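You operate a simulated robot arm through the tools that you are given. There is no shell and no other tool. Be economical: measure what you need, move in short steps, check, and stop when the job is done.

Carry out the task below with a simulated two-armed robot. There is one attempt and no reset: what you move stays moved.

## Task
Tap all three wedges down to their black lines with the mallet.
Fine: stop at the line, a blow too many splits the wood; keep the free hand clear; stand the mallet back where it was. Set down upright: wooden mallet.

Only the result counts: the job must be done as asked and must still hold three seconds after the hand-in. Knocking over, shifting, dropping, spilling or breaking anything else fails it.

## Robot
Two 7-joint arms with two-finger parallel grippers on one trunk, on a base that drives. Base frame: it is fixed to the floor where the robot stands at the start and does not move with it; the origin is under the middle of the robot, x ahead of it, y to its left, z up. Lengths are in mm, angles in degrees, forces in N, time in s.
The left shoulder is at the start at [60, 189, 1273], the right one opposite. Places, roughly: blue wedge [700, 300, 900]; red wedge [700, 400, 1000]; white wedge [700, 100, 1000]. Payload 3.43 kg a hand.
The TCP of each hand is the grasp point between the finger pads, 30 mm short of the fingertips. In the tool frame z runs along the fingers and y along their closing line. Largest opening 94 mm; finger width 28, thickness 10; the body of the gripper, 50 by 96 mm, starts 55 mm behind the TCP.
Orientation is told as [roll, pitch, yaw] about the base's x, y, z axes, in that order, counted from this pose: with the fingers straight down and closing along the base's y, the tool's x points along the base's -x, its y along +y and its z along -z.

## Interface
- The arms move only by the tool arm_command. It takes "left_steps", "right_steps" or both (then of equal length, played together; a hand with none holds still); each is text: rows parted by semicolons, each of 7 numbers parted by spaces: the shift along the tool's x, y, z in mm, then the turn, a rotation vector about the tool's x, y, z in degrees, then the finger opening in mm, from 0 to 94. In form: x y z rx ry rz jaw; .... A call has 1 to 20 rows; each row shifts and turns the commanded pose from where the row before left it, along the tool's axes as they then stand. Each row takes 0.2 s and may step no farther than 50 mm and 8.6 degrees from the row before; otherwise, or with a gripper value out of range, the whole call is refused. A pose out of reach is approached as far as the arm can. The call stops where the force on the tool passes 40 N (or 10 N more than at its start, if that is more) or the arm is blocked; 0.2 s more then pass. Each finger travels about 153 mm/s and halts on what it meets, pressing with about 37 N; the grip force reading is that of the motor and also rises with nothing between the fingers. The clock runs only during rows and for 0.2 s after the last one: add rows that do not move to give the fingers time. It gives the time, the measured TCP pose, the force on the tool (base axes), the opening and the grip force at its end, in the units of the frame above (readings bear some noise), with the torque about the TCP (base axes, N m) and any sound that the robot's microphone picked up, and new pictures: "show" is both (left out), scene, wrist or none (wrist: the cameras of the hands that moved).
- Cameras (640 x 400 px; columns grow to the right, rows downward): "scene" is now at [-6.7, 22, 1810]; the picture's right is [0.15, -0.99, 0.00], its down [-0.83, -0.12, -0.54] and it looks along [0.54, 0.08, -0.84] (base axes); focal length 292 px, centre (320, 200). "left" rides on the left gripper at [76, -14, -102] in its tool frame; the picture's right is [0.18, 0.98, 0.00], its down [-0.75, 0.14, -0.64] and it looks along [-0.63, 0.12, 0.77] (tool axes); focal length 243 px, centre (320, 200). "right" rides on the right gripper at [76, 14, -102] in its tool frame; the picture's right is [-0.18, 0.98, 0.00], its down [-0.75, -0.14, -0.64] and it looks along [-0.63, -0.12, 0.77] (tool axes); focal length 243 px, centre (320, 200). There is no depth. A picture from a camera that has moved, and an enlarged one, comes with that camera's place and axes in the base frame and with its lens. The place of the scene camera against the robot may be out by one fixed shift of up to 25 mm in any direction.
- slide_trunk(by): slides the trunk up (or, below 0, down) by that many mm; the arms and the scene camera ride with it, the base frame stays. It gives what a move gives, with no picture.
- roll_base(legs): drives the robot by 1 to 6 legs, each [ahead, left, turn to the left] in mm, mm and degrees, along the robot's own axes; the way and the turn of a leg run together, so that a leg with both is an arc; at most 1500 mm and 180 degrees a leg. The arms and the cameras ride along, it lands a little off, and it stops where it bumps. It gives what a move gives, and a new picture of the scene camera.
- head_to(pan, tilt): turns the head with the scene camera to pan (to the left, within 86 degrees either way) and tilt (down, from -29 to 69), counted from straight ahead of the robot. It gives what a move gives, and a new picture of the scene camera.
- close_up(camera, box): a new picture of the part [left, top, right, bottom] of that camera's present view, enlarged. The clock stands still meanwhile.
- finish_job(): hands the job in; it is judged then, once.

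Work in short steps. Places have to be worked out from the pictures, the camera data and where the tool is seen: move nearer, look again, correct. Check each grasp and each placing, and mend what went wrong. You have 120 turns and 260 pictures in all, those below and enlarged ones among them. Open the grippers and draw the arms clear of the work before you hand the job in, unless the task says otherwise; then end with one line.

The tools are called after "Request:" by a JSON object that holds its "method" and its "body". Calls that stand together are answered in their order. arm_command: Moves the arms, as the interface text tells. Its arguments: {"type":"object","properties":{"left_steps":{"type":"string"},"right_steps":{"type":"string"},"show":{"type":"string","enum":["both","scene","wrist","none"]}},"required":[]} The other tools are called the same way: slide_trunk (by) slides the trunk up or down; roll_base (legs) drives the base; head_to (pan, tilt) turns the head that bears the scene camera; close_up (camera, box) takes an enlarged picture of a part of a camera's view; finish_job () hands the job in.

At the start:

```text
t: 0.0
left_tcp_pos: [334.8, 242.8, 1306.4]
left_tool_rot: [0.0, 0.0, 0.1]
left_contact_force: [-0.5, 0.1, -0.3]
left_ft_torque: [-0.01, -0.01, -0.01]
left_grip_width: 94.0
left_finger_force: 0.1
right_tcp_pos: [285.8, 4.4, 1348.0]
right_tool_rot: [-0.1, 0.1, 0.0]
right_contact_force: [-0.5, -0.6, 0.3]
right_ft_torque: [0.03, 0.0, -0.03]
right_grip_width: 94.1
right_finger_force: 0.1
trunk travel left (down, up): [-945.0, 45.0]
robot x, y, heading: [4.3, 1.9, -0.1]
head pan, tilt: [8.4, 57.0]
```

scene: 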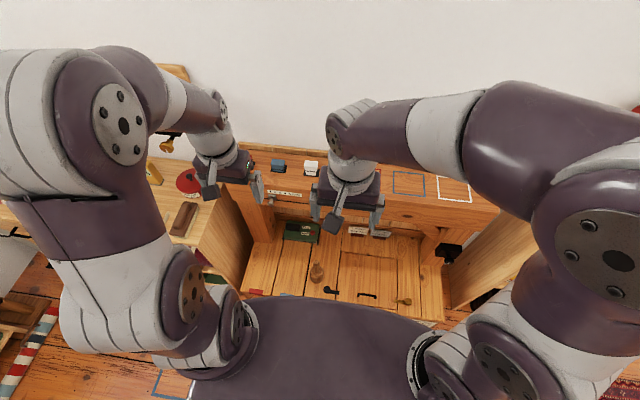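
right: 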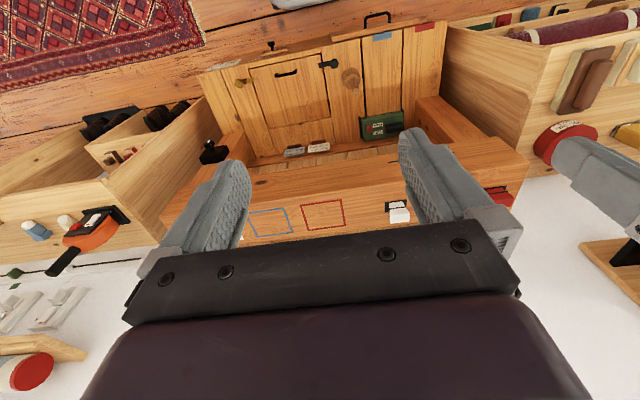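
left: 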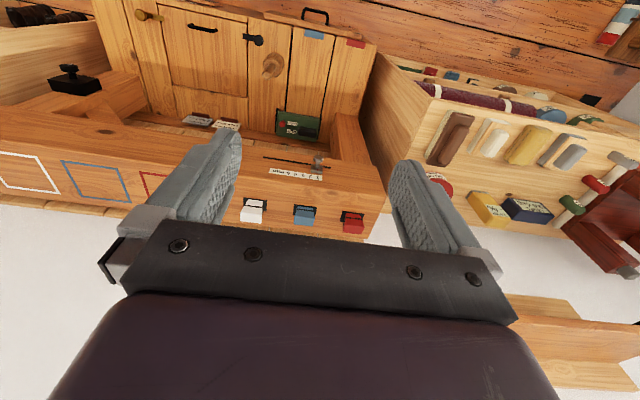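

The wedges appear in a row at the rear shelf; I need to find the mallet. I look closer with each camera.

Request:
{"method": "close_up", "body": {"camera": "left", "box": [200, 120, 420, 260]}}

Request:
{"method": "close_up", "body": {"camera": "scene", "box": [130, 120, 350, 260]}}

Request:
{"method": "close_up", "body": {"camera": "left", "box": [400, 60, 640, 300]}}

Request:
{"method": "close_up", "body": {"camera": "right", "box": [0, 180, 160, 400]}}

```text
2.86 times, centred on (310, 190) of left
camera zoom: at [259.4, 227.7, 1408.3], right [-0.18, 0.98, 0.0], down [0.75, 0.14, 0.64], along [0.63, 0.12, -0.77], focal length 693 px, centre (349, 229)
```

zoom: 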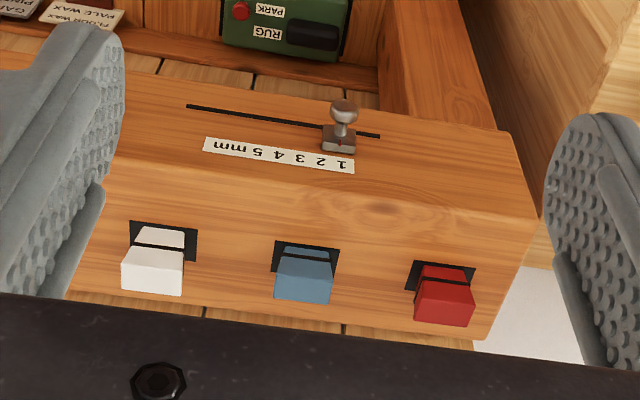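

```text
2.86 times, centred on (240, 190) of scene
camera zoom: at [-6.7, 22.0, 1810.0], right [0.15, -0.99, 0.0], down [-0.83, -0.12, -0.54], along [0.54, 0.08, -0.84], focal length 835 px, centre (549, 229)
```

zoom: 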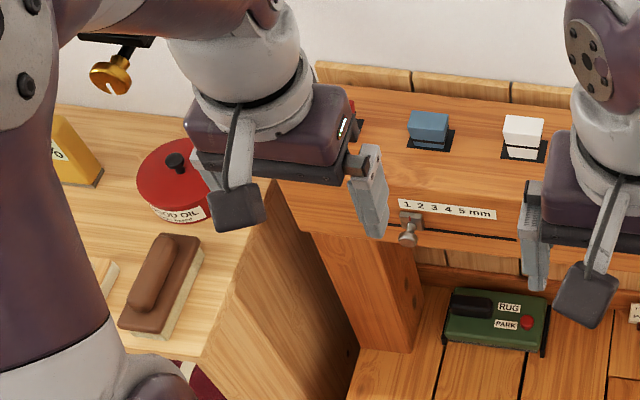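

```text
1.67 times, centred on (520, 180) of left
camera zoom: at [259.4, 227.7, 1408.3], right [-0.18, 0.98, 0.0], down [0.75, 0.14, 0.64], along [0.63, 0.12, -0.77], focal length 404 px, centre (-13, 233)
```

zoom: 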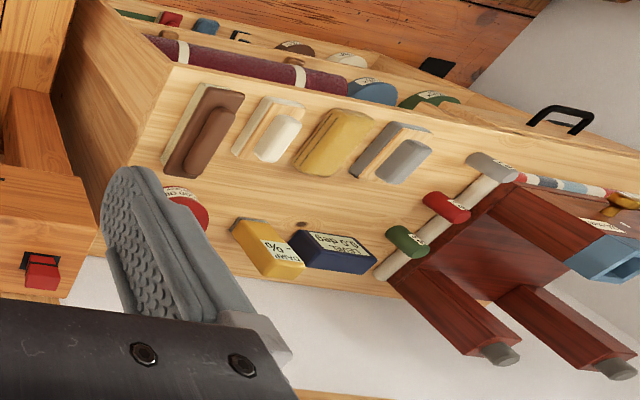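

```text
1.82 times, centred on (80, 290) of right
camera zoom: at [208.6, 18.3, 1450.3], right [0.18, 0.98, 0.0], down [0.75, -0.14, 0.64], along [0.63, -0.12, -0.77], focal length 441 px, centre (756, 36)
```

zoom: 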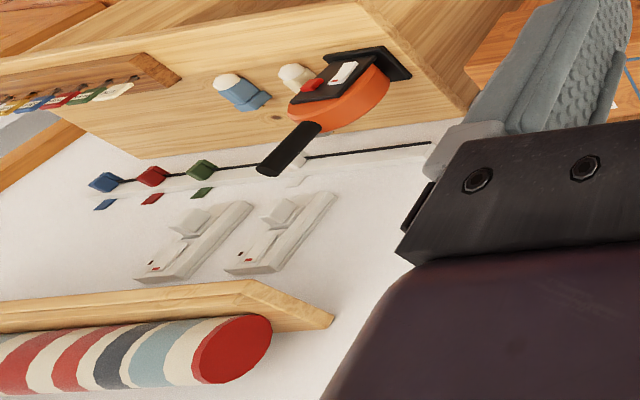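

The wedges stand in slots on the beam; no mallet seen yet. I turn the head to search.

Request:
{"method": "head_to", "body": {"pan": 60, "tilt": 35}}

Request:
{"method": "head_to", "body": {"pan": 0, "tilt": 25}}

Request:
{"method": "head_to", "body": {"pan": -60, "tilt": 35}}

```text
t: 1.2
left_tcp_pos: [334.6, 241.0, 1307.2]
left_tool_rot: [0.0, 0.0, 0.0]
left_contact_force: [0.8, -0.3, -0.5]
left_ft_torque: [0.0, 0.0, -0.01]
left_grip_width: 94.0
left_finger_force: 0.1
right_tcp_pos: [286.1, 3.9, 1347.6]
right_tool_rot: [-0.1, 0.0, -0.1]
right_contact_force: [-0.6, -0.2, -0.3]
right_ft_torque: [-0.02, -0.01, 0.03]
right_grip_width: 94.1
right_finger_force: 0.0
trunk travel left (down, up): [-945.0, 45.0]
robot x, y, heading: [-4.3, 1.5, -0.1]
head pan, tilt: [60.0, 35.0]
camera scene: at [-31.8, 88.0, 1840.8], right [0.87, -0.5, 0.0], down [-0.29, -0.5, -0.82], along [0.41, 0.71, -0.57], focal length 292 px, centre (320, 200)
```

scene: 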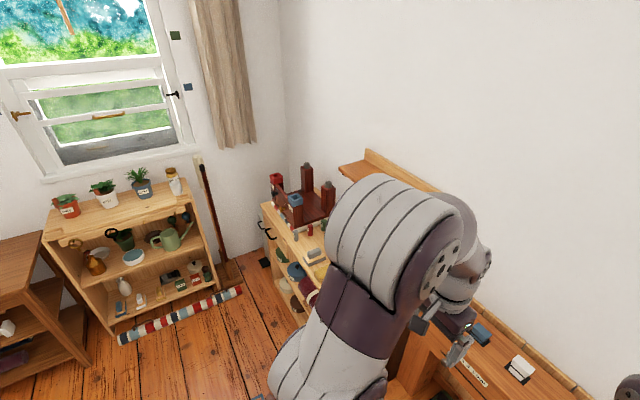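

```text
t: 2.5
left_tcp_pos: [335.5, 241.3, 1305.9]
left_tool_rot: [0.0, 0.1, 0.0]
left_contact_force: [-0.4, 0.1, 0.5]
left_ft_torque: [0.01, 0.02, 0.02]
left_grip_width: 94.1
left_finger_force: 0.0
right_tcp_pos: [286.1, 4.4, 1346.0]
right_tool_rot: [0.0, 0.0, 0.0]
right_contact_force: [-1.1, 0.4, -0.5]
right_ft_torque: [0.01, 0.0, -0.03]
right_grip_width: 93.9
right_finger_force: 0.0
trunk travel left (down, up): [-945.0, 45.0]
robot x, y, heading: [2.7, -0.9, -0.2]
head pan, tilt: [0.0, 25.0]
camera scene: at [16.2, 11.9, 1856.6], right [0.0, -1.0, 0.0], down [-0.42, 0.0, -0.91], along [0.91, 0.0, -0.42], focal length 292 px, centre (320, 200)
```

scene: 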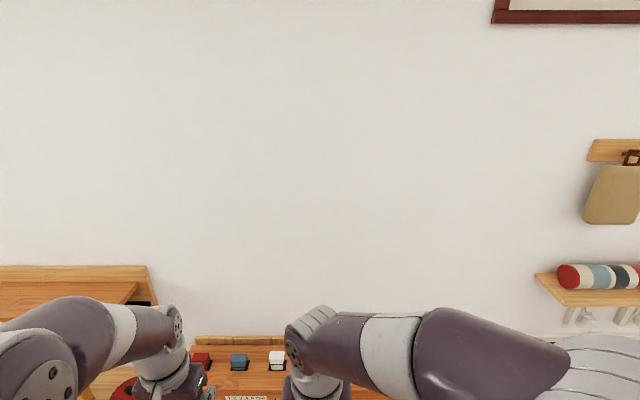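

```text
t: 3.8
left_tcp_pos: [334.8, 242.1, 1306.8]
left_tool_rot: [0.0, 0.0, 0.0]
left_contact_force: [-0.1, 0.3, -0.1]
left_ft_torque: [0.0, -0.05, -0.01]
left_grip_width: 94.1
left_finger_force: 0.0
right_tcp_pos: [285.9, 4.5, 1346.4]
right_tool_rot: [0.0, -0.1, 0.1]
right_contact_force: [-0.9, 0.4, -0.4]
right_ft_torque: [-0.01, -0.01, -0.02]
right_grip_width: 94.0
right_finger_force: 0.0
trunk travel left (down, up): [-945.0, 45.0]
robot x, y, heading: [-0.6, 2.3, 0.2]
head pan, tilt: [-60.0, 35.0]
camera scene: at [-31.8, -64.5, 1840.8], right [-0.87, -0.5, 0.0], down [-0.29, 0.5, -0.82], along [0.41, -0.71, -0.57], focal length 292 px, centre (320, 200)
```

scene: 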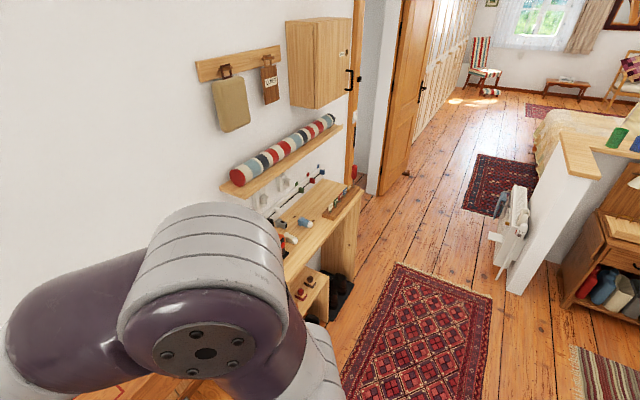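

No mallet yet. I look further around to either side and the bench ahead.

Request:
{"method": "head_to", "body": {"pan": 86, "tilt": 45}}

Request:
{"method": "head_to", "body": {"pan": -86, "tilt": 45}}

Request:
{"method": "head_to", "body": {"pan": -15, "tilt": 62}}

```text
t: 6.1
left_tcp_pos: [334.7, 242.2, 1306.9]
left_tool_rot: [0.0, 0.0, -0.1]
left_contact_force: [0.7, 0.2, -0.9]
left_ft_torque: [-0.01, -0.03, -0.02]
left_grip_width: 94.0
left_finger_force: 0.1
right_tcp_pos: [285.2, 5.2, 1347.9]
right_tool_rot: [0.0, 0.0, 0.0]
right_contact_force: [0.0, -0.4, 0.1]
right_ft_torque: [0.0, -0.03, -0.03]
right_grip_width: 94.1
right_finger_force: 0.0
trunk travel left (down, up): [-945.0, 45.0]
robot x, y, heading: [-2.0, 2.2, -0.2]
head pan, tilt: [85.9, 45.0]
camera scene: at [-70.1, 92.9, 1826.0], right [1.0, -0.07, 0.0], down [-0.05, -0.71, -0.71], along [0.05, 0.71, -0.71], focal length 292 px, centre (320, 200)
```

scene: 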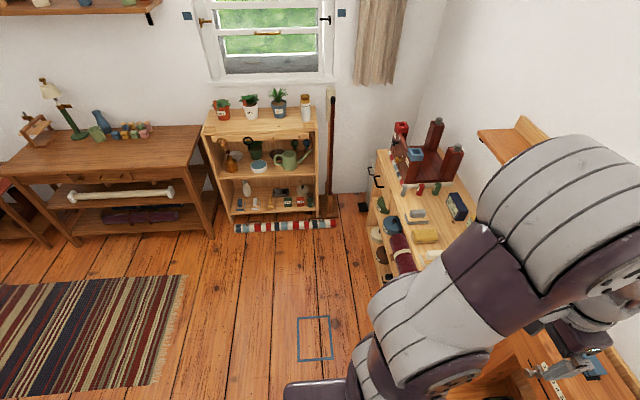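

```text
t: 8.7
left_tcp_pos: [334.1, 241.6, 1304.6]
left_tool_rot: [0.0, 0.1, 0.1]
left_contact_force: [0.4, -0.2, -0.1]
left_ft_torque: [0.01, 0.02, 0.01]
left_grip_width: 93.9
left_finger_force: 0.0
right_tcp_pos: [285.7, 4.8, 1346.8]
right_tool_rot: [0.0, 0.0, 0.1]
right_contact_force: [0.3, -0.2, 0.4]
right_ft_torque: [0.01, 0.01, -0.04]
right_grip_width: 93.9
right_finger_force: 0.1
trunk travel left (down, up): [-945.0, 45.0]
robot x, y, heading: [-1.9, 1.8, 0.0]
head pan, tilt: [-85.9, 45.0]
camera scene: at [-70.1, -69.3, 1826.0], right [-1.0, -0.07, 0.0], down [-0.05, 0.71, -0.71], along [0.05, -0.71, -0.71], focal length 292 px, centre (320, 200)
```

scene: 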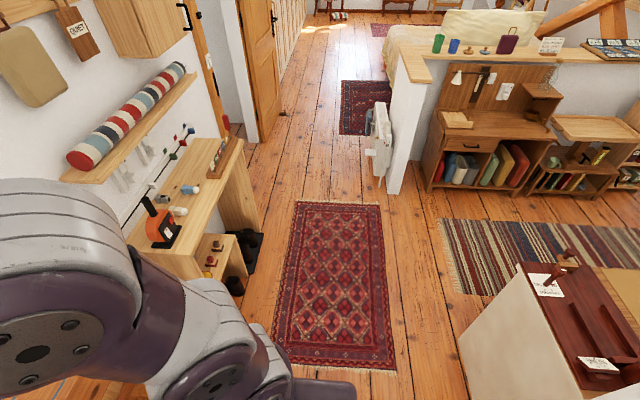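

```text
t: 10.1
left_tcp_pos: [334.4, 242.1, 1305.7]
left_tool_rot: [0.1, 0.0, 0.0]
left_contact_force: [-0.8, -0.2, -0.6]
left_ft_torque: [0.0, 0.01, 0.0]
left_grip_width: 94.1
left_finger_force: 0.1
right_tcp_pos: [285.9, 5.2, 1348.0]
right_tool_rot: [0.1, 0.0, 0.1]
right_contact_force: [0.4, 0.3, 0.5]
right_ft_torque: [-0.02, -0.01, 0.04]
right_grip_width: 94.2
right_finger_force: 0.1
trunk travel left (down, up): [-945.0, 45.0]
robot x, y, heading: [-0.5, 0.8, -0.1]
head pan, tilt: [-15.0, 62.0]
camera scene: at [-13.8, -5.0, 1804.2], right [-0.26, -0.97, 0.0], down [-0.85, 0.23, -0.47], along [0.45, -0.12, -0.88], focal length 292 px, centre (320, 200)
```

scene: 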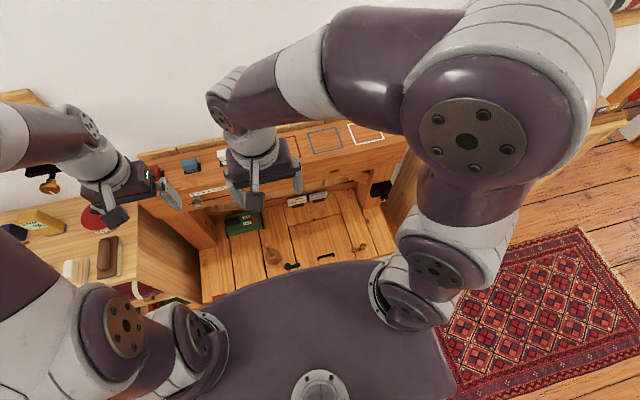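

A small turned brown thing stands in the bay before the beam; I zoom on it from two cameras.

Request:
{"method": "close_up", "body": {"camera": "right", "box": [200, 20, 440, 170]}}

Request:
{"method": "close_up", "body": {"camera": "scene", "box": [180, 120, 420, 290]}}

Request:
{"method": "close_up", "body": {"camera": "left", "box": [90, 0, 380, 180]}}

```text
2.67 times, centred on (320, 95) of right
camera zoom: at [208.6, 18.3, 1450.3], right [0.18, 0.98, 0.0], down [0.75, -0.14, 0.64], along [0.63, -0.12, -0.77], focal length 647 px, centre (320, 480)
```

zoom: 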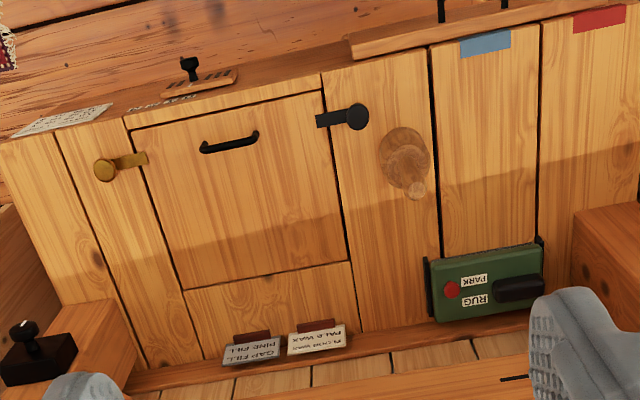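

```text
2.35 times, centred on (300, 205) of scene
camera zoom: at [-13.8, -5.0, 1804.2], right [-0.26, -0.97, 0.0], down [-0.85, 0.23, -0.47], along [0.45, -0.12, -0.88], focal length 687 px, centre (367, 188)
```

zoom: 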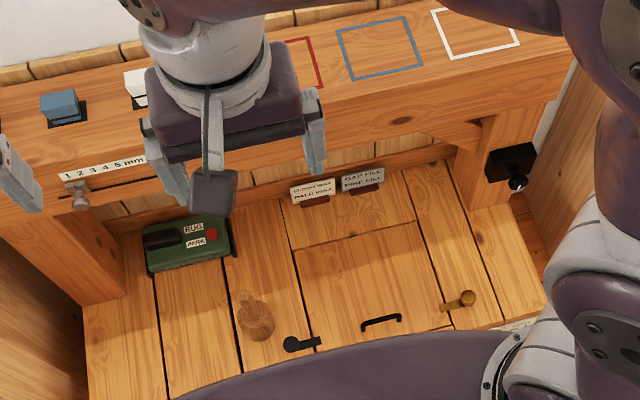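

```text
2.21 times, centred on (235, 90) of left
camera zoom: at [259.3, 227.7, 1408.3], right [-0.18, 0.98, 0.0], down [0.75, 0.14, 0.64], along [0.63, 0.12, -0.77], focal length 535 px, centre (508, 443)
```

zoom: 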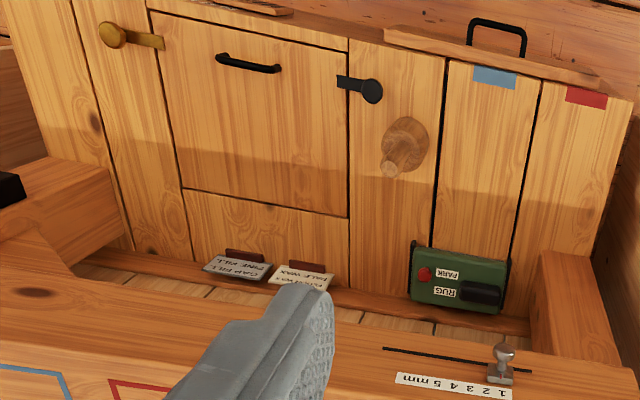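

The wooden mallet stands handle-up on the low deck: by triangulation handle top about (490, 93, 530), deck near z 375; wedge tops are near x 632, y 153/265/378, z 1003. I'll use the left hand; first I shift both hands rightward so the right one is clear.

Request:
{"method": "arm_command", "body": {"left_steps": "0 0 0 0 0 0 94;0 -50 0 0 0 0 94;0 -50 0 0 0 0 94;0 -48 0 0 0 0 94", "right_steps": "0 -50 0 0 0 0 94;0 -50 0 0 0 0 94;0 -50 0 0 0 0 94;0 -50 0 0 0 0 94", "show": "none"}}

Request:
{"method": "head_to", "body": {"pan": 5, "tilt": 62}}

```text
t: 11.1
left_tcp_pos: [334.9, 94.0, 1304.5]
left_tool_rot: [0.2, 0.0, 0.2]
left_contact_force: [-0.3, -1.1, -0.1]
left_ft_torque: [0.03, 0.0, 0.01]
left_grip_width: 93.9
left_finger_force: 0.1
right_tcp_pos: [285.1, -197.5, 1346.6]
right_tool_rot: [0.1, -0.1, 0.0]
right_contact_force: [0.0, 0.1, 0.1]
right_ft_torque: [0.05, -0.01, 0.01]
right_grip_width: 93.8
right_finger_force: 0.1
trunk travel left (down, up): [-945.0, 45.0]
robot x, y, heading: [3.4, 1.3, -0.2]
head pan, tilt: [-15.0, 62.0]
```

```text
t: 12.0
left_tcp_pos: [334.7, 95.4, 1305.6]
left_tool_rot: [0.0, 0.0, 0.0]
left_contact_force: [-0.6, -0.1, -0.2]
left_ft_torque: [-0.01, -0.03, 0.04]
left_grip_width: 93.8
left_finger_force: 0.1
right_tcp_pos: [284.2, -193.6, 1346.0]
right_tool_rot: [-0.1, 0.0, 0.0]
right_contact_force: [0.0, 0.6, 0.6]
right_ft_torque: [0.0, 0.01, 0.0]
right_grip_width: 93.7
right_finger_force: 0.1
trunk travel left (down, up): [-945.0, 45.0]
robot x, y, heading: [-3.7, -2.8, -0.2]
head pan, tilt: [5.0, 62.0]
camera scene: at [-11.9, 17.5, 1804.2], right [0.09, -1.0, 0.0], down [-0.88, -0.08, -0.47], along [0.47, 0.04, -0.88], focal length 292 px, centre (320, 200)
```

scene: 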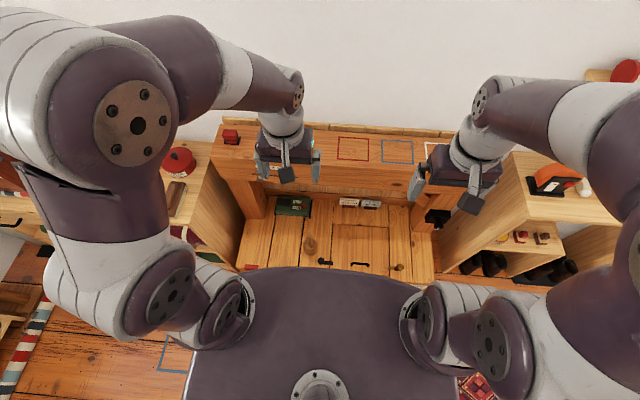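

The arms are clear of one another. I lower the trunk in two stages and check the elbows' clearance to the side cabinets.

Request:
{"method": "slide_trunk", "body": {"by": -200}}

Request:
{"method": "head_to", "body": {"pan": 40, "tilt": 55}}

```text
t: 14.1
left_tcp_pos: [335.2, 95.6, 1106.9]
left_tool_rot: [0.0, 0.1, 0.0]
left_contact_force: [-0.2, 0.4, 0.1]
left_ft_torque: [0.02, 0.01, 0.0]
left_grip_width: 94.2
left_finger_force: 0.1
right_tcp_pos: [284.1, -195.6, 1147.5]
right_tool_rot: [0.0, 0.0, 0.0]
right_contact_force: [-0.9, 1.4, -0.1]
right_ft_torque: [-0.04, 0.04, 0.03]
right_grip_width: 94.0
right_finger_force: 0.0
trunk travel left (down, up): [-745.0, 245.0]
robot x, y, heading: [-0.6, -3.5, -0.1]
head pan, tilt: [5.0, 62.0]
```

```text
t: 15.1
left_tcp_pos: [333.6, 95.9, 1105.6]
left_tool_rot: [-0.1, 0.0, 0.0]
left_contact_force: [0.5, 0.5, -0.4]
left_ft_torque: [0.0, 0.02, 0.03]
left_grip_width: 94.0
left_finger_force: 0.2
right_tcp_pos: [285.5, -195.1, 1147.6]
right_tool_rot: [0.0, 0.0, -0.1]
right_contact_force: [0.0, -0.6, -0.1]
right_ft_torque: [0.01, -0.01, -0.01]
right_grip_width: 93.9
right_finger_force: 0.1
trunk travel left (down, up): [-745.0, 245.0]
robot x, y, heading: [1.4, 1.1, -0.4]
head pan, tilt: [40.0, 55.0]
camera scene: at [-20.7, 57.9, 1612.6], right [0.64, -0.77, 0.0], down [-0.63, -0.53, -0.57], along [0.44, 0.37, -0.82], focal length 292 px, centre (320, 200)
```

scene: 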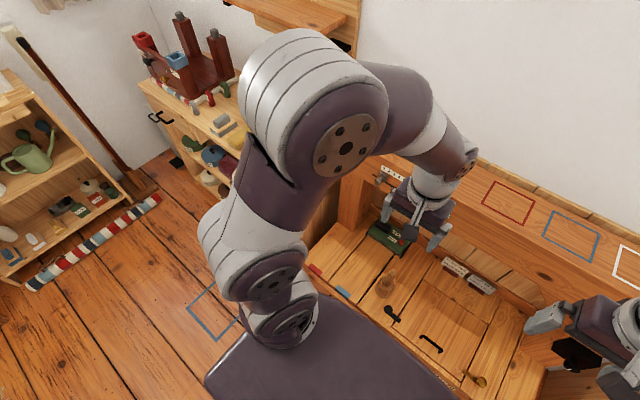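

Elbow stays well above the cabinet. I lower another 200 and look with the wrist camera.

Request:
{"method": "slide_trunk", "body": {"by": -200}}

Request:
{"method": "arm_command", "body": {"left_steps": "0 0 50 0 0 0 94;0 0 50 0 0 0 94;0 0 0 0 0 0 94", "show": "both"}}

```text
t: 17.3
left_tcp_pos: [334.2, 95.3, 907.1]
left_tool_rot: [0.1, 0.1, 0.0]
left_contact_force: [0.3, -0.7, 0.4]
left_ft_torque: [0.0, 0.0, 0.01]
left_grip_width: 93.8
left_finger_force: 0.1
right_tcp_pos: [284.8, -194.8, 947.3]
right_tool_rot: [0.0, 0.0, -0.1]
right_contact_force: [-0.6, 0.3, -0.1]
right_ft_torque: [-0.04, 0.01, 0.02]
right_grip_width: 94.1
right_finger_force: 0.0
trunk travel left (down, up): [-545.0, 445.0]
robot x, y, heading: [0.0, -1.0, 0.3]
head pan, tilt: [40.0, 55.0]
```

```text
t: 18.1
left_tcp_pos: [335.5, 95.5, 806.3]
left_tool_rot: [0.0, 0.1, -0.1]
left_contact_force: [0.9, 0.0, -0.2]
left_ft_torque: [0.03, -0.01, -0.01]
left_grip_width: 93.9
left_finger_force: 0.1
right_tcp_pos: [284.0, -195.7, 947.1]
right_tool_rot: [0.0, 0.0, 0.0]
right_contact_force: [-0.7, -0.6, -0.2]
right_ft_torque: [0.03, 0.02, 0.01]
right_grip_width: 93.9
right_finger_force: 0.1
trunk travel left (down, up): [-545.0, 445.0]
robot x, y, heading: [4.0, 1.1, 0.1]
head pan, tilt: [40.0, 55.0]
camera scene: at [-21.2, 58.1, 1412.6], right [0.64, -0.77, 0.0], down [-0.63, -0.53, -0.57], along [0.44, 0.37, -0.82], focal length 292 px, centre (320, 200)
camera left: at [259.9, 80.7, 907.9], right [-0.18, 0.98, 0.0], down [0.75, 0.14, 0.64], along [0.63, 0.12, -0.77], focal length 243 px, centre (320, 200)
```

scene: 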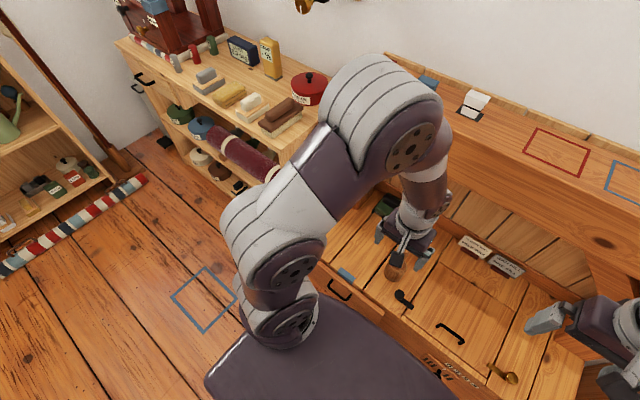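
left: 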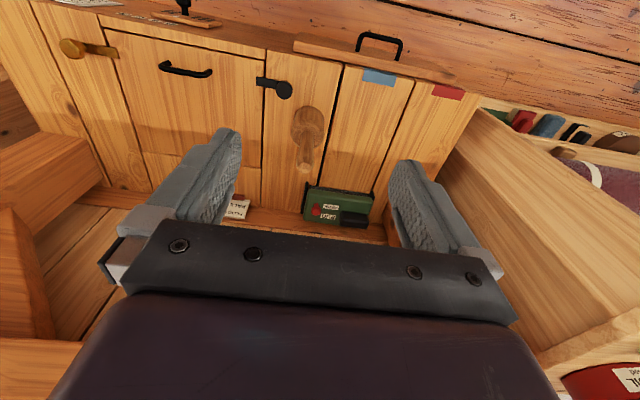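

Mallet is in view between the fingers; zoom to measure it.

Request:
{"method": "close_up", "body": {"camera": "left", "box": [240, 70, 400, 200]}}

Request:
{"method": "head_to", "body": {"pan": 15, "tilt": 60}}

```text
3.08 times, centred on (320, 135) of left
camera zoom: at [259.9, 80.7, 907.9], right [-0.18, 0.98, 0.0], down [0.75, 0.14, 0.64], along [0.63, 0.12, -0.77], focal length 746 px, centre (320, 400)
```

zoom: 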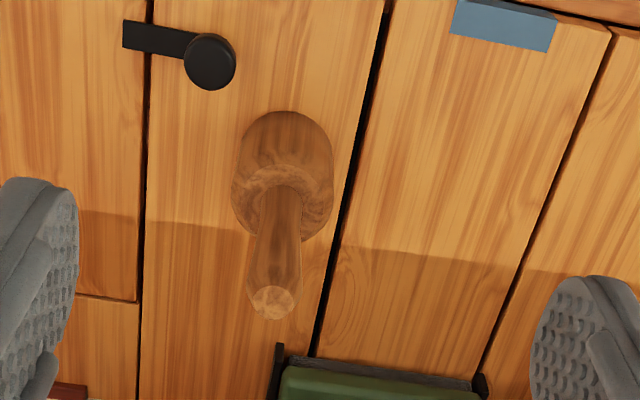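

```text
t: 19.0
left_tcp_pos: [335.0, 94.7, 806.0]
left_tool_rot: [0.0, 0.0, 0.1]
left_contact_force: [0.5, 0.2, -0.5]
left_ft_torque: [-0.02, 0.0, 0.03]
left_grip_width: 94.0
left_finger_force: 0.0
right_tcp_pos: [285.7, -195.9, 947.7]
right_tool_rot: [0.0, 0.0, 0.0]
right_contact_force: [0.4, -0.3, 0.6]
right_ft_torque: [0.01, -0.01, 0.0]
right_grip_width: 94.0
right_finger_force: 0.1
trunk travel left (down, up): [-545.0, 445.0]
robot x, y, heading: [0.7, 2.0, 0.1]
head pan, tilt: [15.0, 60.0]
camera scene: at [-11.6, 29.0, 1406.5], right [0.26, -0.97, 0.0], down [-0.84, -0.22, -0.5], along [0.48, 0.13, -0.87], focal length 292 px, centre (320, 200)
```

scene: 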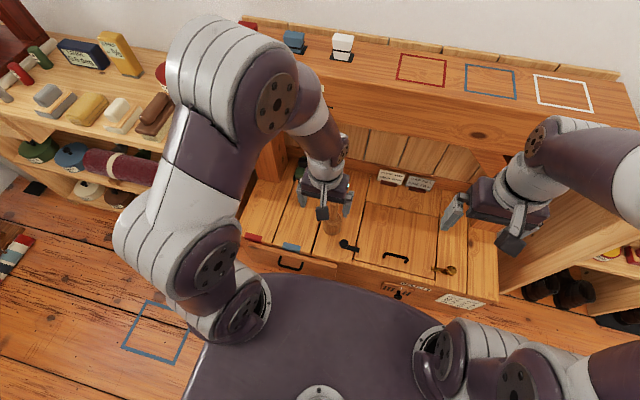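

Handle tip estimated (482, 96, 556), head on deck z≈350, handle ~28 mm thick. I move above it, fingertips staying above the tip, and recheck.

Request:
{"method": "arm_command", "body": {"left_steps": "-50 0 0 0 0 0 94;-50 0 0 0 0 0 94;-47 0 0 0 0 0 94;0 0 50 0 0 0 94;0 0 50 0 0 0 94;0 0 50 0 0 0 94;0 0 0 0 0 0 94"}}

```text
t: 20.6
left_tcp_pos: [479.6, 97.1, 658.6]
left_tool_rot: [0.0, 0.0, 0.0]
left_contact_force: [-0.7, 0.3, 0.2]
left_ft_torque: [-0.02, -0.02, 0.01]
left_grip_width: 94.0
left_finger_force: 0.0
right_tcp_pos: [284.3, -196.9, 948.1]
right_tool_rot: [0.0, 0.0, 0.0]
right_contact_force: [0.5, 0.4, -0.6]
right_ft_torque: [-0.01, 0.03, 0.01]
right_grip_width: 94.2
right_finger_force: 0.0
trunk travel left (down, up): [-545.0, 445.0]
robot x, y, heading: [-1.6, -2.7, 0.1]
head pan, tilt: [15.0, 60.0]
camera scene: at [-12.1, 28.9, 1406.5], right [0.26, -0.97, 0.0], down [-0.84, -0.22, -0.5], along [0.48, 0.13, -0.87], focal length 292 px, centre (320, 200)
camera left: at [404.6, 82.4, 760.7], right [-0.18, 0.98, 0.0], down [0.75, 0.14, 0.64], along [0.63, 0.12, -0.77], focal length 243 px, centre (320, 200)
```

scene: 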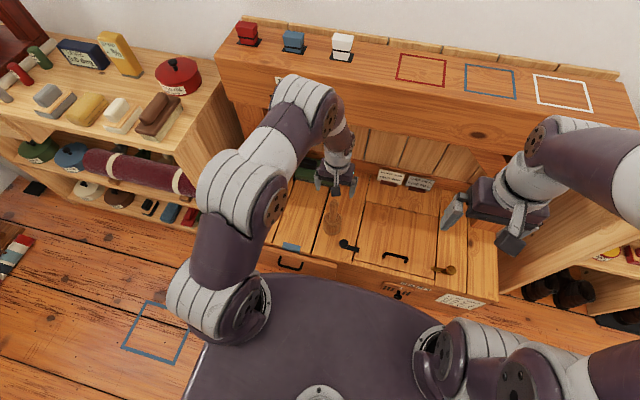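
left: 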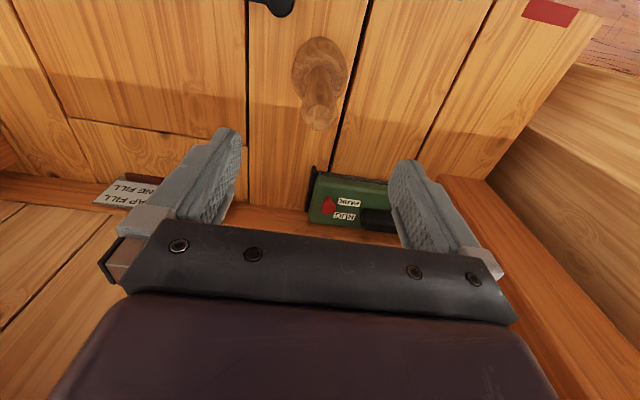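

Refined tip: (488, 96, 545). I centre in x and descend to TCP 585, then check.

Request:
{"method": "arm_command", "body": {"left_steps": "-8 -1 24 0 0 0 94;0 0 50 0 0 0 94;0 0 0 0 0 0 94", "show": "wrist"}}

Request:
{"method": "close_up", "body": {"camera": "left", "box": [220, 40, 420, 200]}}

```text
t: 21.4
left_tcp_pos: [489.8, 94.3, 581.9]
left_tool_rot: [0.0, 0.0, 0.0]
left_contact_force: [-0.4, 0.7, -0.2]
left_ft_torque: [0.03, 0.01, -0.01]
left_grip_width: 94.0
left_finger_force: 0.1
right_tcp_pos: [283.7, -195.2, 948.3]
right_tool_rot: [0.0, 0.0, 0.0]
right_contact_force: [-0.8, 0.8, 0.4]
right_ft_torque: [0.0, -0.03, 0.0]
right_grip_width: 93.8
right_finger_force: 0.0
trunk travel left (down, up): [-545.0, 445.0]
robot x, y, heading: [-0.3, -3.6, 0.1]
head pan, tilt: [15.0, 60.0]
camera left: at [414.1, 81.0, 683.8], right [-0.18, 0.98, 0.0], down [0.75, 0.14, 0.64], along [0.63, 0.12, -0.77], focal length 243 px, centre (320, 200)
```

left: 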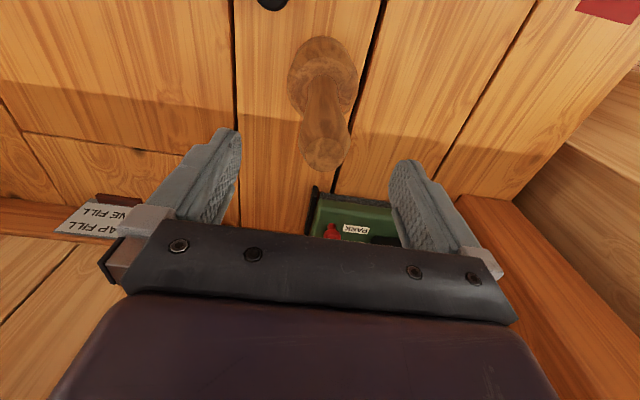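

```text
2.50 times, centred on (320, 120) of left
camera zoom: at [414.1, 81.0, 683.8], right [-0.18, 0.98, 0.0], down [0.75, 0.14, 0.64], along [0.63, 0.12, -0.77], focal length 606 px, centre (320, 400)
```

zoom: 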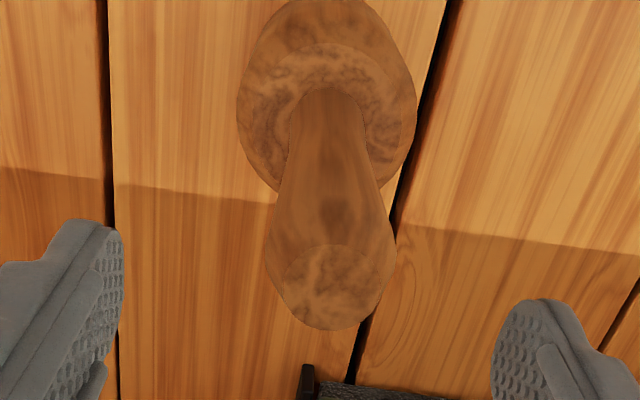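

The tip is at (489, 98, 545), well centred. I descend to TCP z≈508 and close.

Request:
{"method": "arm_command", "body": {"left_steps": "0 4 37 0 0 0 94;0 0 37 0 0 0 94;0 0 0 0 0 0 70;0 0 0 0 0 0 40;0 0 0 0 0 0 20;0 0 0 0 0 0 15;0 0 0 0 0 0 15"}}

```text
t: 22.5
left_tcp_pos: [494.3, 97.2, 511.4]
left_tool_rot: [-0.1, -0.6, -0.1]
left_contact_force: [-4.6, -2.4, 27.1]
left_ft_torque: [0.01, 0.24, 0.02]
left_grip_width: 36.1
left_finger_force: 14.0
right_tcp_pos: [283.0, -197.0, 947.7]
right_tool_rot: [0.0, 0.0, -0.1]
right_contact_force: [1.2, 0.0, -0.4]
right_ft_torque: [0.0, 0.01, -0.01]
right_grip_width: 94.2
right_finger_force: 0.1
trunk travel left (down, up): [-545.0, 445.0]
robot x, y, heading: [1.6, 6.5, 0.0]
head pan, tilt: [15.0, 60.0]
stopped in row 5 (left hand): the force on the tool passed its limit at 42 N (the readings are from after the stop); the commanded pose is now the measured one
camera scene: at [-14.3, 28.0, 1406.5], right [0.26, -0.97, 0.0], down [-0.84, -0.22, -0.5], along [0.48, 0.13, -0.86], focal length 292 px, centre (320, 200)
camera left: at [417.7, 83.2, 611.5], right [-0.18, 0.98, 0.0], down [0.75, 0.14, 0.65], along [0.64, 0.12, -0.76], focal length 243 px, centre (320, 200)
```

scene: 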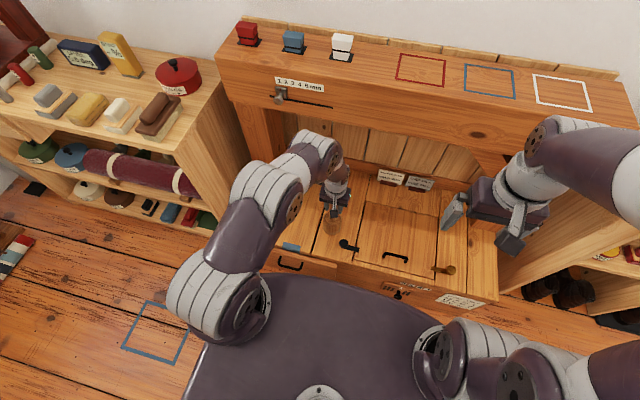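
left: 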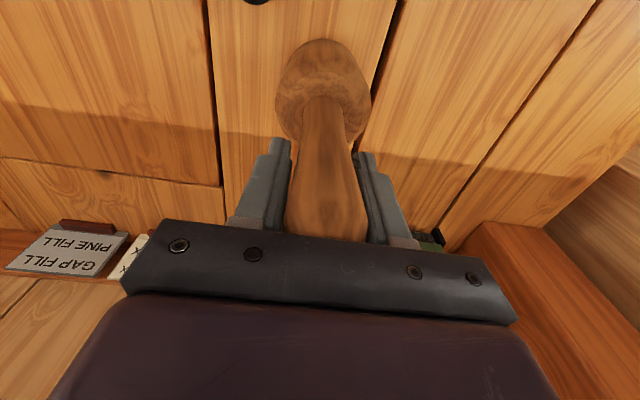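

Contact pushed up on the hand with 27 N, likely palm on handle tip or jaws on the taper. I open, rise 8 mm, and look.

Request:
{"method": "arm_command", "body": {"left_steps": "0 0 0 0 0 0 60;0 0 -4 0 0 0 60;3 1 -4 0 0 0 60;0 0 0 0 0 0 60", "show": "wrist"}}

```text
t: 23.5
left_tcp_pos: [488.5, 97.8, 515.2]
left_tool_rot: [-0.1, -0.2, 0.1]
left_contact_force: [0.0, -0.6, 0.3]
left_ft_torque: [0.01, -0.03, 0.04]
left_grip_width: 59.9
left_finger_force: 0.0
right_tcp_pos: [283.5, -195.7, 947.5]
right_tool_rot: [0.0, 0.0, 0.0]
right_contact_force: [0.9, 0.7, -0.1]
right_ft_torque: [-0.02, -0.02, 0.0]
right_grip_width: 94.0
right_finger_force: 0.1
trunk travel left (down, up): [-545.0, 445.0]
robot x, y, heading: [1.0, 1.4, 0.2]
head pan, tilt: [15.0, 60.0]
camera left: at [413.1, 84.7, 616.5], right [-0.18, 0.98, 0.0], down [0.75, 0.14, 0.64], along [0.63, 0.12, -0.76], focal length 243 px, centre (320, 200)
```

left: 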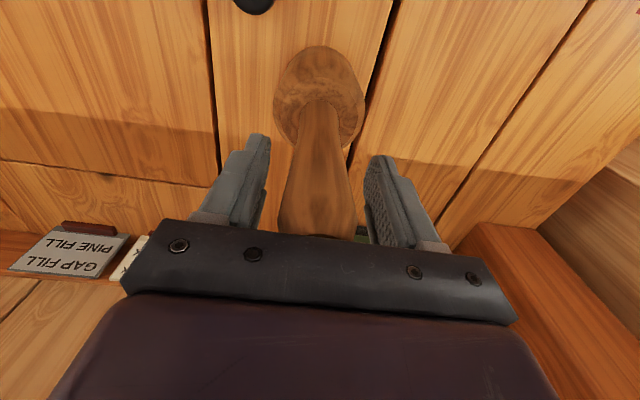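

Handle is free, upright and centred. I rise 5 mm more and close slowly.

Request:
{"method": "arm_command", "body": {"left_steps": "0 0 -5 0 0 0 55;0 0 0 0 0 0 46;0 0 0 0 0 0 40;0 0 0 0 0 0 36;0 0 0 0 0 0 33;0 0 0 0 0 0 28;0 0 0 0 0 0 20;0 0 0 0 0 0 20", "show": "wrist"}}

```text
t: 25.3
left_tcp_pos: [489.0, 99.2, 520.5]
left_tool_rot: [-0.1, -0.3, 0.0]
left_contact_force: [0.0, -2.5, 0.3]
left_ft_torque: [-0.18, 0.01, 0.05]
left_grip_width: 35.5
left_finger_force: 37.2
right_tcp_pos: [284.8, -195.0, 948.0]
right_tool_rot: [0.0, -0.1, 0.0]
right_contact_force: [-0.1, 0.1, -0.8]
right_ft_torque: [0.04, 0.03, -0.01]
right_grip_width: 93.9
right_finger_force: 0.0
trunk travel left (down, up): [-545.0, 445.0]
robot x, y, heading: [1.2, -2.9, 0.1]
head pan, tilt: [15.0, 60.0]
camera left: at [413.6, 84.4, 621.8], right [-0.18, 0.98, 0.0], down [0.75, 0.14, 0.65], along [0.63, 0.12, -0.76], focal length 243 px, centre (320, 200)
```

left: 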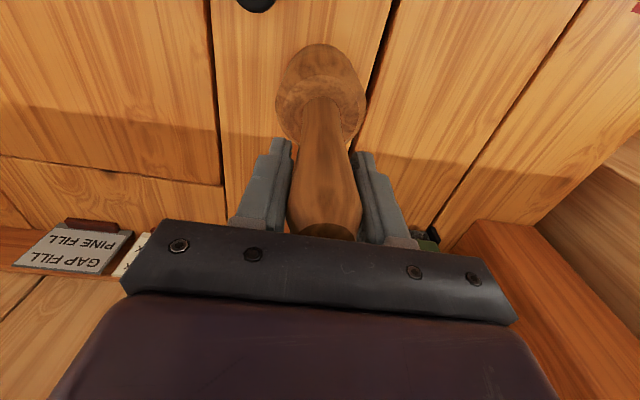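

Firm grip at 35.5 mm with no side load; grasp pose (489, 99, 520.5) noted for return. I lift straight up.

Request:
{"method": "arm_command", "body": {"left_steps": "0 0 -5 0 0 0 20;0 0 -20 0 0 0 20;0 0 -40 0 0 0 20;0 0 -40 0 0 0 20;0 0 0 0 0 0 20", "show": "both"}}

```text
t: 26.5
left_tcp_pos: [489.5, 98.2, 624.9]
left_tool_rot: [-0.1, -0.2, 0.0]
left_contact_force: [0.4, 0.0, -4.4]
left_ft_torque: [-0.01, -0.02, -0.01]
left_grip_width: 35.6
left_finger_force: 37.1
right_tcp_pos: [284.5, -196.0, 947.4]
right_tool_rot: [0.0, 0.0, 0.1]
right_contact_force: [0.6, -0.3, -0.2]
right_ft_torque: [-0.02, -0.03, -0.01]
right_grip_width: 94.0
right_finger_force: 0.1
trunk travel left (down, up): [-545.0, 445.0]
robot x, y, heading: [-0.8, 1.5, 0.0]
head pan, tilt: [15.0, 60.0]
camera scene: at [-10.6, 29.1, 1406.5], right [0.26, -0.97, 0.0], down [-0.84, -0.22, -0.5], along [0.48, 0.13, -0.87], focal length 292 px, centre (320, 200)
camera left: at [414.1, 85.3, 726.8], right [-0.18, 0.98, 0.0], down [0.75, 0.14, 0.64], along [0.63, 0.12, -0.76], focal length 243 px, centre (320, 200)
```

scene: 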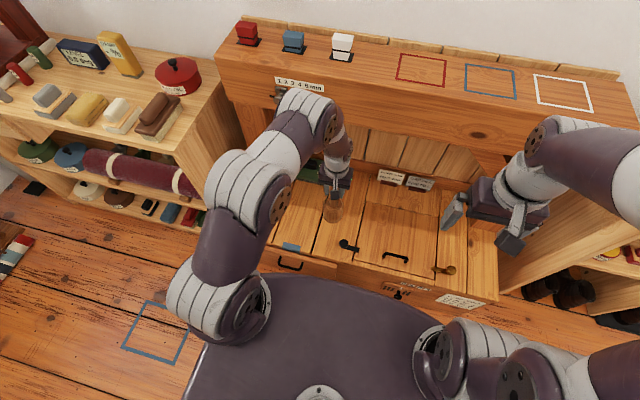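
left: 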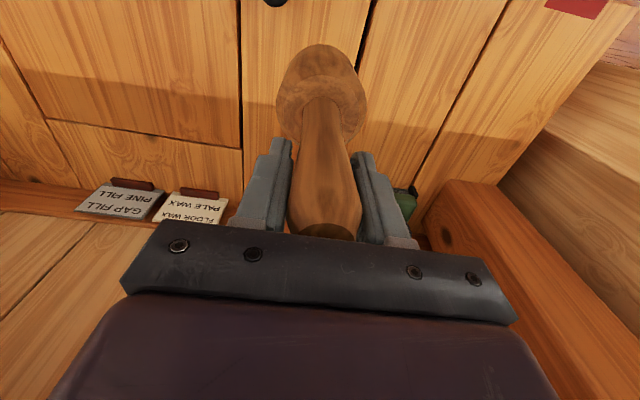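

Lifted cleanly (4.4 N). I inspect the wedges and their lines from the present low scene view.

Request:
{"method": "close_up", "body": {"camera": "scene", "box": [225, 10, 365, 110]}}

Request:
{"method": "slide_trunk", "body": {"by": 400}}

Request:
{"method": "arm_command", "body": {"left_steps": "0 0 -50 0 0 0 20;0 0 -50 0 0 0 20;0 0 -50 0 0 0 20;0 0 -50 0 0 0 20;0 0 0 0 0 0 20"}}

```text
4.00 times, centred on (295, 60) of scene
camera zoom: at [-10.6, 29.1, 1406.5], right [0.26, -0.97, 0.0], down [-0.84, -0.22, -0.5], along [0.48, 0.13, -0.87], focal length 1168 px, centre (420, 760)
```

zoom: 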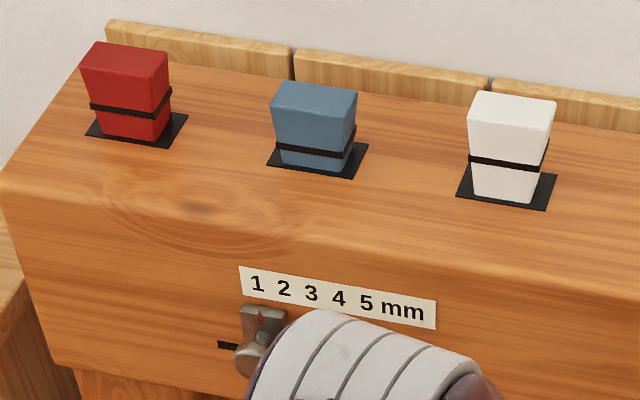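

```text
t: 30.4
left_tcp_pos: [489.4, 98.9, 1025.7]
left_tool_rot: [-0.1, -0.3, -0.1]
left_contact_force: [-0.6, -0.1, -4.6]
left_ft_torque: [0.0, -0.03, -0.03]
left_grip_width: 35.0
left_finger_force: 37.1
right_tcp_pos: [283.7, -196.0, 1346.3]
right_tool_rot: [-0.1, 0.0, 0.0]
right_contact_force: [-0.6, -0.2, -0.2]
right_ft_torque: [0.01, 0.07, -0.01]
right_grip_width: 94.0
right_finger_force: 0.1
trunk travel left (down, up): [-945.0, 45.0]
robot x, y, heading: [1.2, 2.0, -0.2]
head pan, tilt: [15.0, 60.0]
```

```text
t: 31.6
left_tcp_pos: [491.6, 100.0, 1224.7]
left_tool_rot: [-0.1, -0.1, 0.0]
left_contact_force: [-0.2, -0.4, -3.7]
left_ft_torque: [-0.03, -0.06, -0.01]
left_grip_width: 35.1
left_finger_force: 36.9
right_tcp_pos: [285.1, -194.4, 1348.5]
right_tool_rot: [-0.1, 0.0, 0.0]
right_contact_force: [-0.2, 0.0, -0.7]
right_ft_torque: [0.01, -0.01, 0.0]
right_grip_width: 94.0
right_finger_force: 0.0
trunk travel left (down, up): [-945.0, 45.0]
robot x, y, heading: [2.9, 1.4, 0.0]
head pan, tilt: [15.0, 60.0]
camera scene: at [-10.6, 29.1, 1806.5], right [0.26, -0.97, 0.0], down [-0.84, -0.22, -0.5], along [0.48, 0.13, -0.87], focal length 292 px, centre (320, 200)
camera left: at [414.4, 85.6, 1327.1], right [-0.18, 0.98, 0.0], down [0.75, 0.14, 0.65], along [0.63, 0.12, -0.76], focal length 243 px, centre (320, 200)
```

scene: 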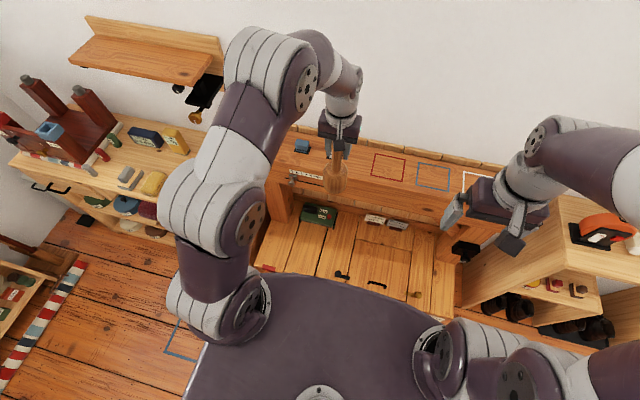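
left: 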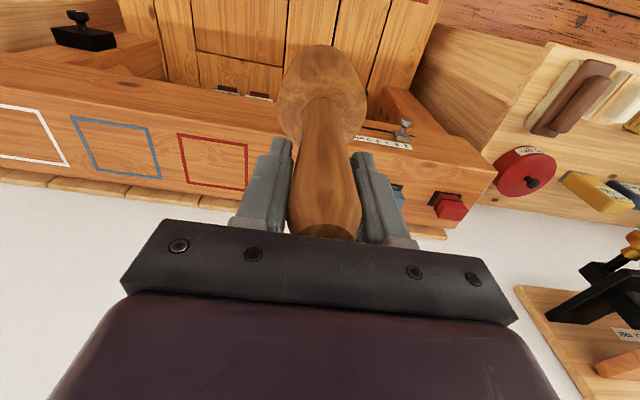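

I zoom the wrist view on the red wedge to fix its place and top height by parallax with the first view.

Request:
{"method": "close_up", "body": {"camera": "left", "box": [340, 140, 520, 260]}}

```text
3.33 times, centred on (430, 200) of left
camera zoom: at [414.4, 85.6, 1327.1], right [-0.18, 0.98, 0.0], down [0.75, 0.14, 0.65], along [0.63, 0.12, -0.76], focal length 809 px, centre (-47, 200)
```

zoom: 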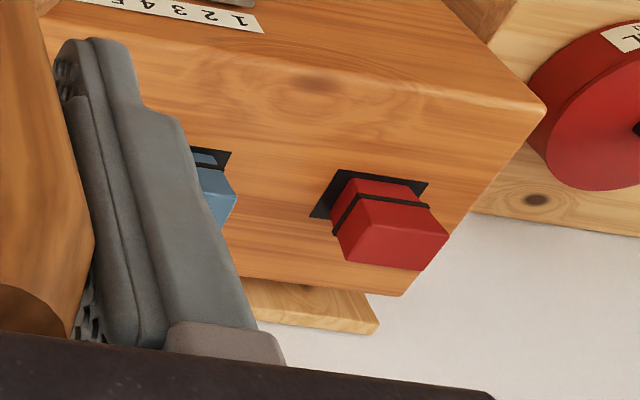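

Refined wedge-top centres: about x 667, y 145 (white) / 267 (blue) / 387 (red), z≈996. I raise a bit and move over white.

Request:
{"method": "arm_command", "body": {"left_steps": "0 0 -30 0 0 0 20;-45 12 0 0 0 0 20;-45 11 0 0 0 0 20;-45 11 0 0 0 0 20;-41 11 0 0 0 0 20;0 0 0 0 0 0 20;0 0 0 0 0 0 20"}}

```text
t: 33.2
left_tcp_pos: [572.1, 143.8, 1214.0]
left_tool_rot: [-0.2, -0.4, 0.0]
left_contact_force: [0.4, -0.3, -4.5]
left_ft_torque: [0.02, -0.02, -0.03]
left_grip_width: 35.3
left_finger_force: 36.9
left hand out of reach, approached as far as the arm can: row 3, 4, 5
right_tcp_pos: [284.3, -195.4, 1347.4]
right_tool_rot: [0.0, 0.1, 0.0]
right_contact_force: [-0.6, 0.0, 0.6]
right_ft_torque: [-0.03, 0.02, 0.02]
right_grip_width: 94.1
right_finger_force: 0.0
trunk travel left (down, up): [-945.0, 45.0]
robot x, y, heading: [0.6, 0.2, -0.0]
head pan, tilt: [15.0, 60.0]
camera scene: at [-12.2, 29.2, 1806.5], right [0.26, -0.97, 0.0], down [-0.84, -0.22, -0.5], along [0.48, 0.13, -0.87], focal length 292 px, centre (320, 200)
camera left: at [495.9, 130.3, 1316.7], right [-0.18, 0.98, 0.0], down [0.75, 0.14, 0.65], along [0.63, 0.12, -0.76], focal length 243 px, centre (320, 200)
```

scene: 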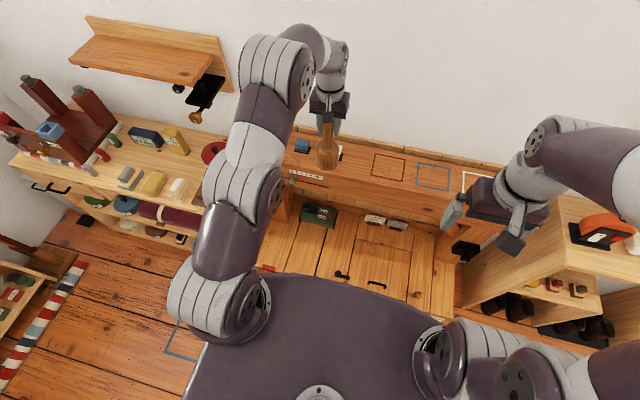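
left: 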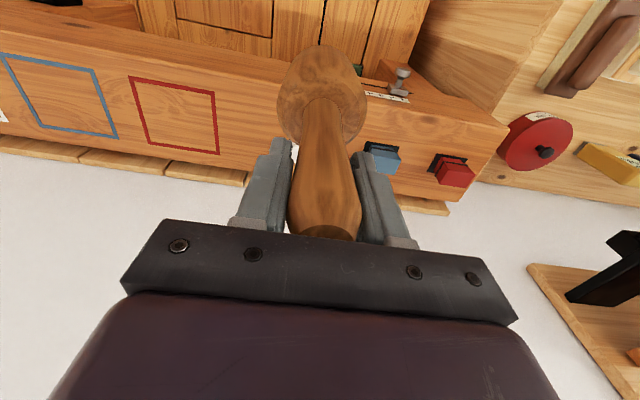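

Reach ends near x 572, so the base must go ahead about 130 mm. I look straight down to judge the gap between the robot and the bench front.

Request:
{"method": "head_to", "body": {"pan": 0, "tilt": 69}}

Request:
{"method": "close_up", "body": {"camera": "scene", "box": [160, 200, 480, 400]}}

Request:
{"method": "head_to", "body": {"pan": 60, "tilt": 69}}

```text
t: 33.9
left_tcp_pos: [573.1, 144.4, 1215.3]
left_tool_rot: [-0.1, -0.2, 0.0]
left_contact_force: [0.0, 0.9, -4.2]
left_ft_torque: [-0.01, -0.07, 0.01]
left_grip_width: 35.3
left_finger_force: 37.0
right_tcp_pos: [285.7, -195.5, 1347.4]
right_tool_rot: [0.0, -0.1, 0.0]
right_contact_force: [-0.6, 0.4, -1.7]
right_ft_torque: [0.02, 0.01, -0.03]
right_grip_width: 93.9
right_finger_force: 0.0
trunk travel left (down, up): [-945.0, 45.0]
robot x, y, heading: [-4.6, 3.1, -0.0]
head pan, tilt: [0.0, 68.8]
camera scene: at [-19.2, 12.1, 1797.2], right [0.0, -1.0, 0.0], down [-0.93, 0.0, -0.36], along [0.36, 0.0, -0.93], focal length 292 px, centre (320, 200)
```

scene: 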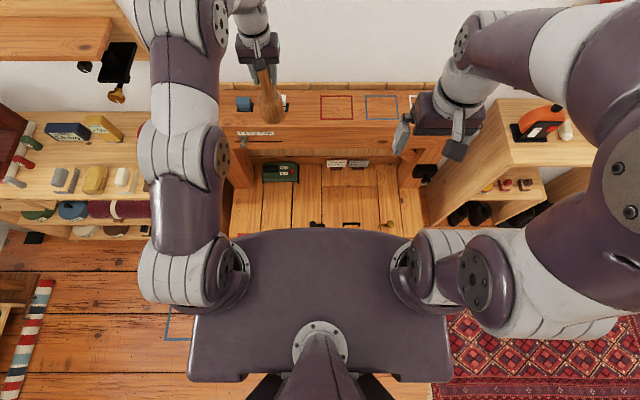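

```text
2.00 times, centred on (320, 300) of scene
camera zoom: at [-19.2, 12.1, 1797.2], right [0.0, -1.0, 0.0], down [-0.93, 0.0, -0.36], along [0.36, 0.0, -0.93], focal length 584 px, centre (320, 0)
```

zoom: 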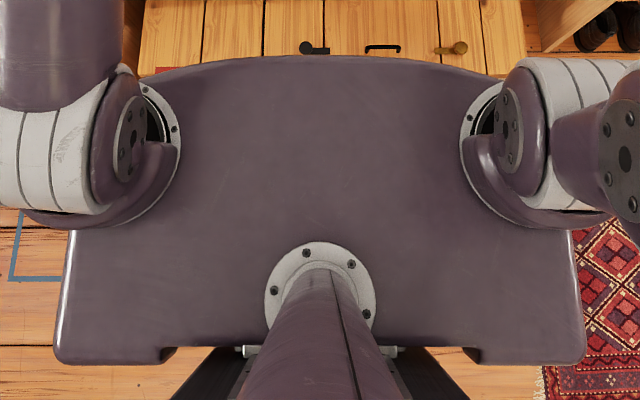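

```text
t: 35.2
left_tcp_pos: [572.9, 145.0, 1214.3]
left_tool_rot: [-0.2, -0.2, 0.0]
left_contact_force: [0.3, -0.4, -4.4]
left_ft_torque: [-0.01, -0.01, 0.03]
left_grip_width: 35.1
left_finger_force: 36.8
right_tcp_pos: [285.2, -195.8, 1347.3]
right_tool_rot: [0.0, -0.1, 0.0]
right_contact_force: [0.7, 0.2, -0.2]
right_ft_torque: [-0.07, 0.0, 0.03]
right_grip_width: 94.1
right_finger_force: 0.1
trunk travel left (down, up): [-945.0, 45.0]
robot x, y, heading: [2.5, -0.8, 0.1]
head pan, tilt: [60.0, 68.8]
camera scene: at [-47.1, 60.3, 1797.1], right [0.87, -0.5, 0.0], down [-0.47, -0.81, -0.36], along [0.18, 0.31, -0.93], focal length 292 px, centre (320, 200)
```

scene: 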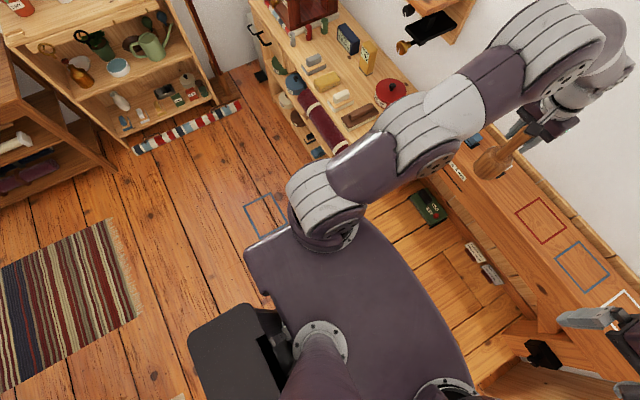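

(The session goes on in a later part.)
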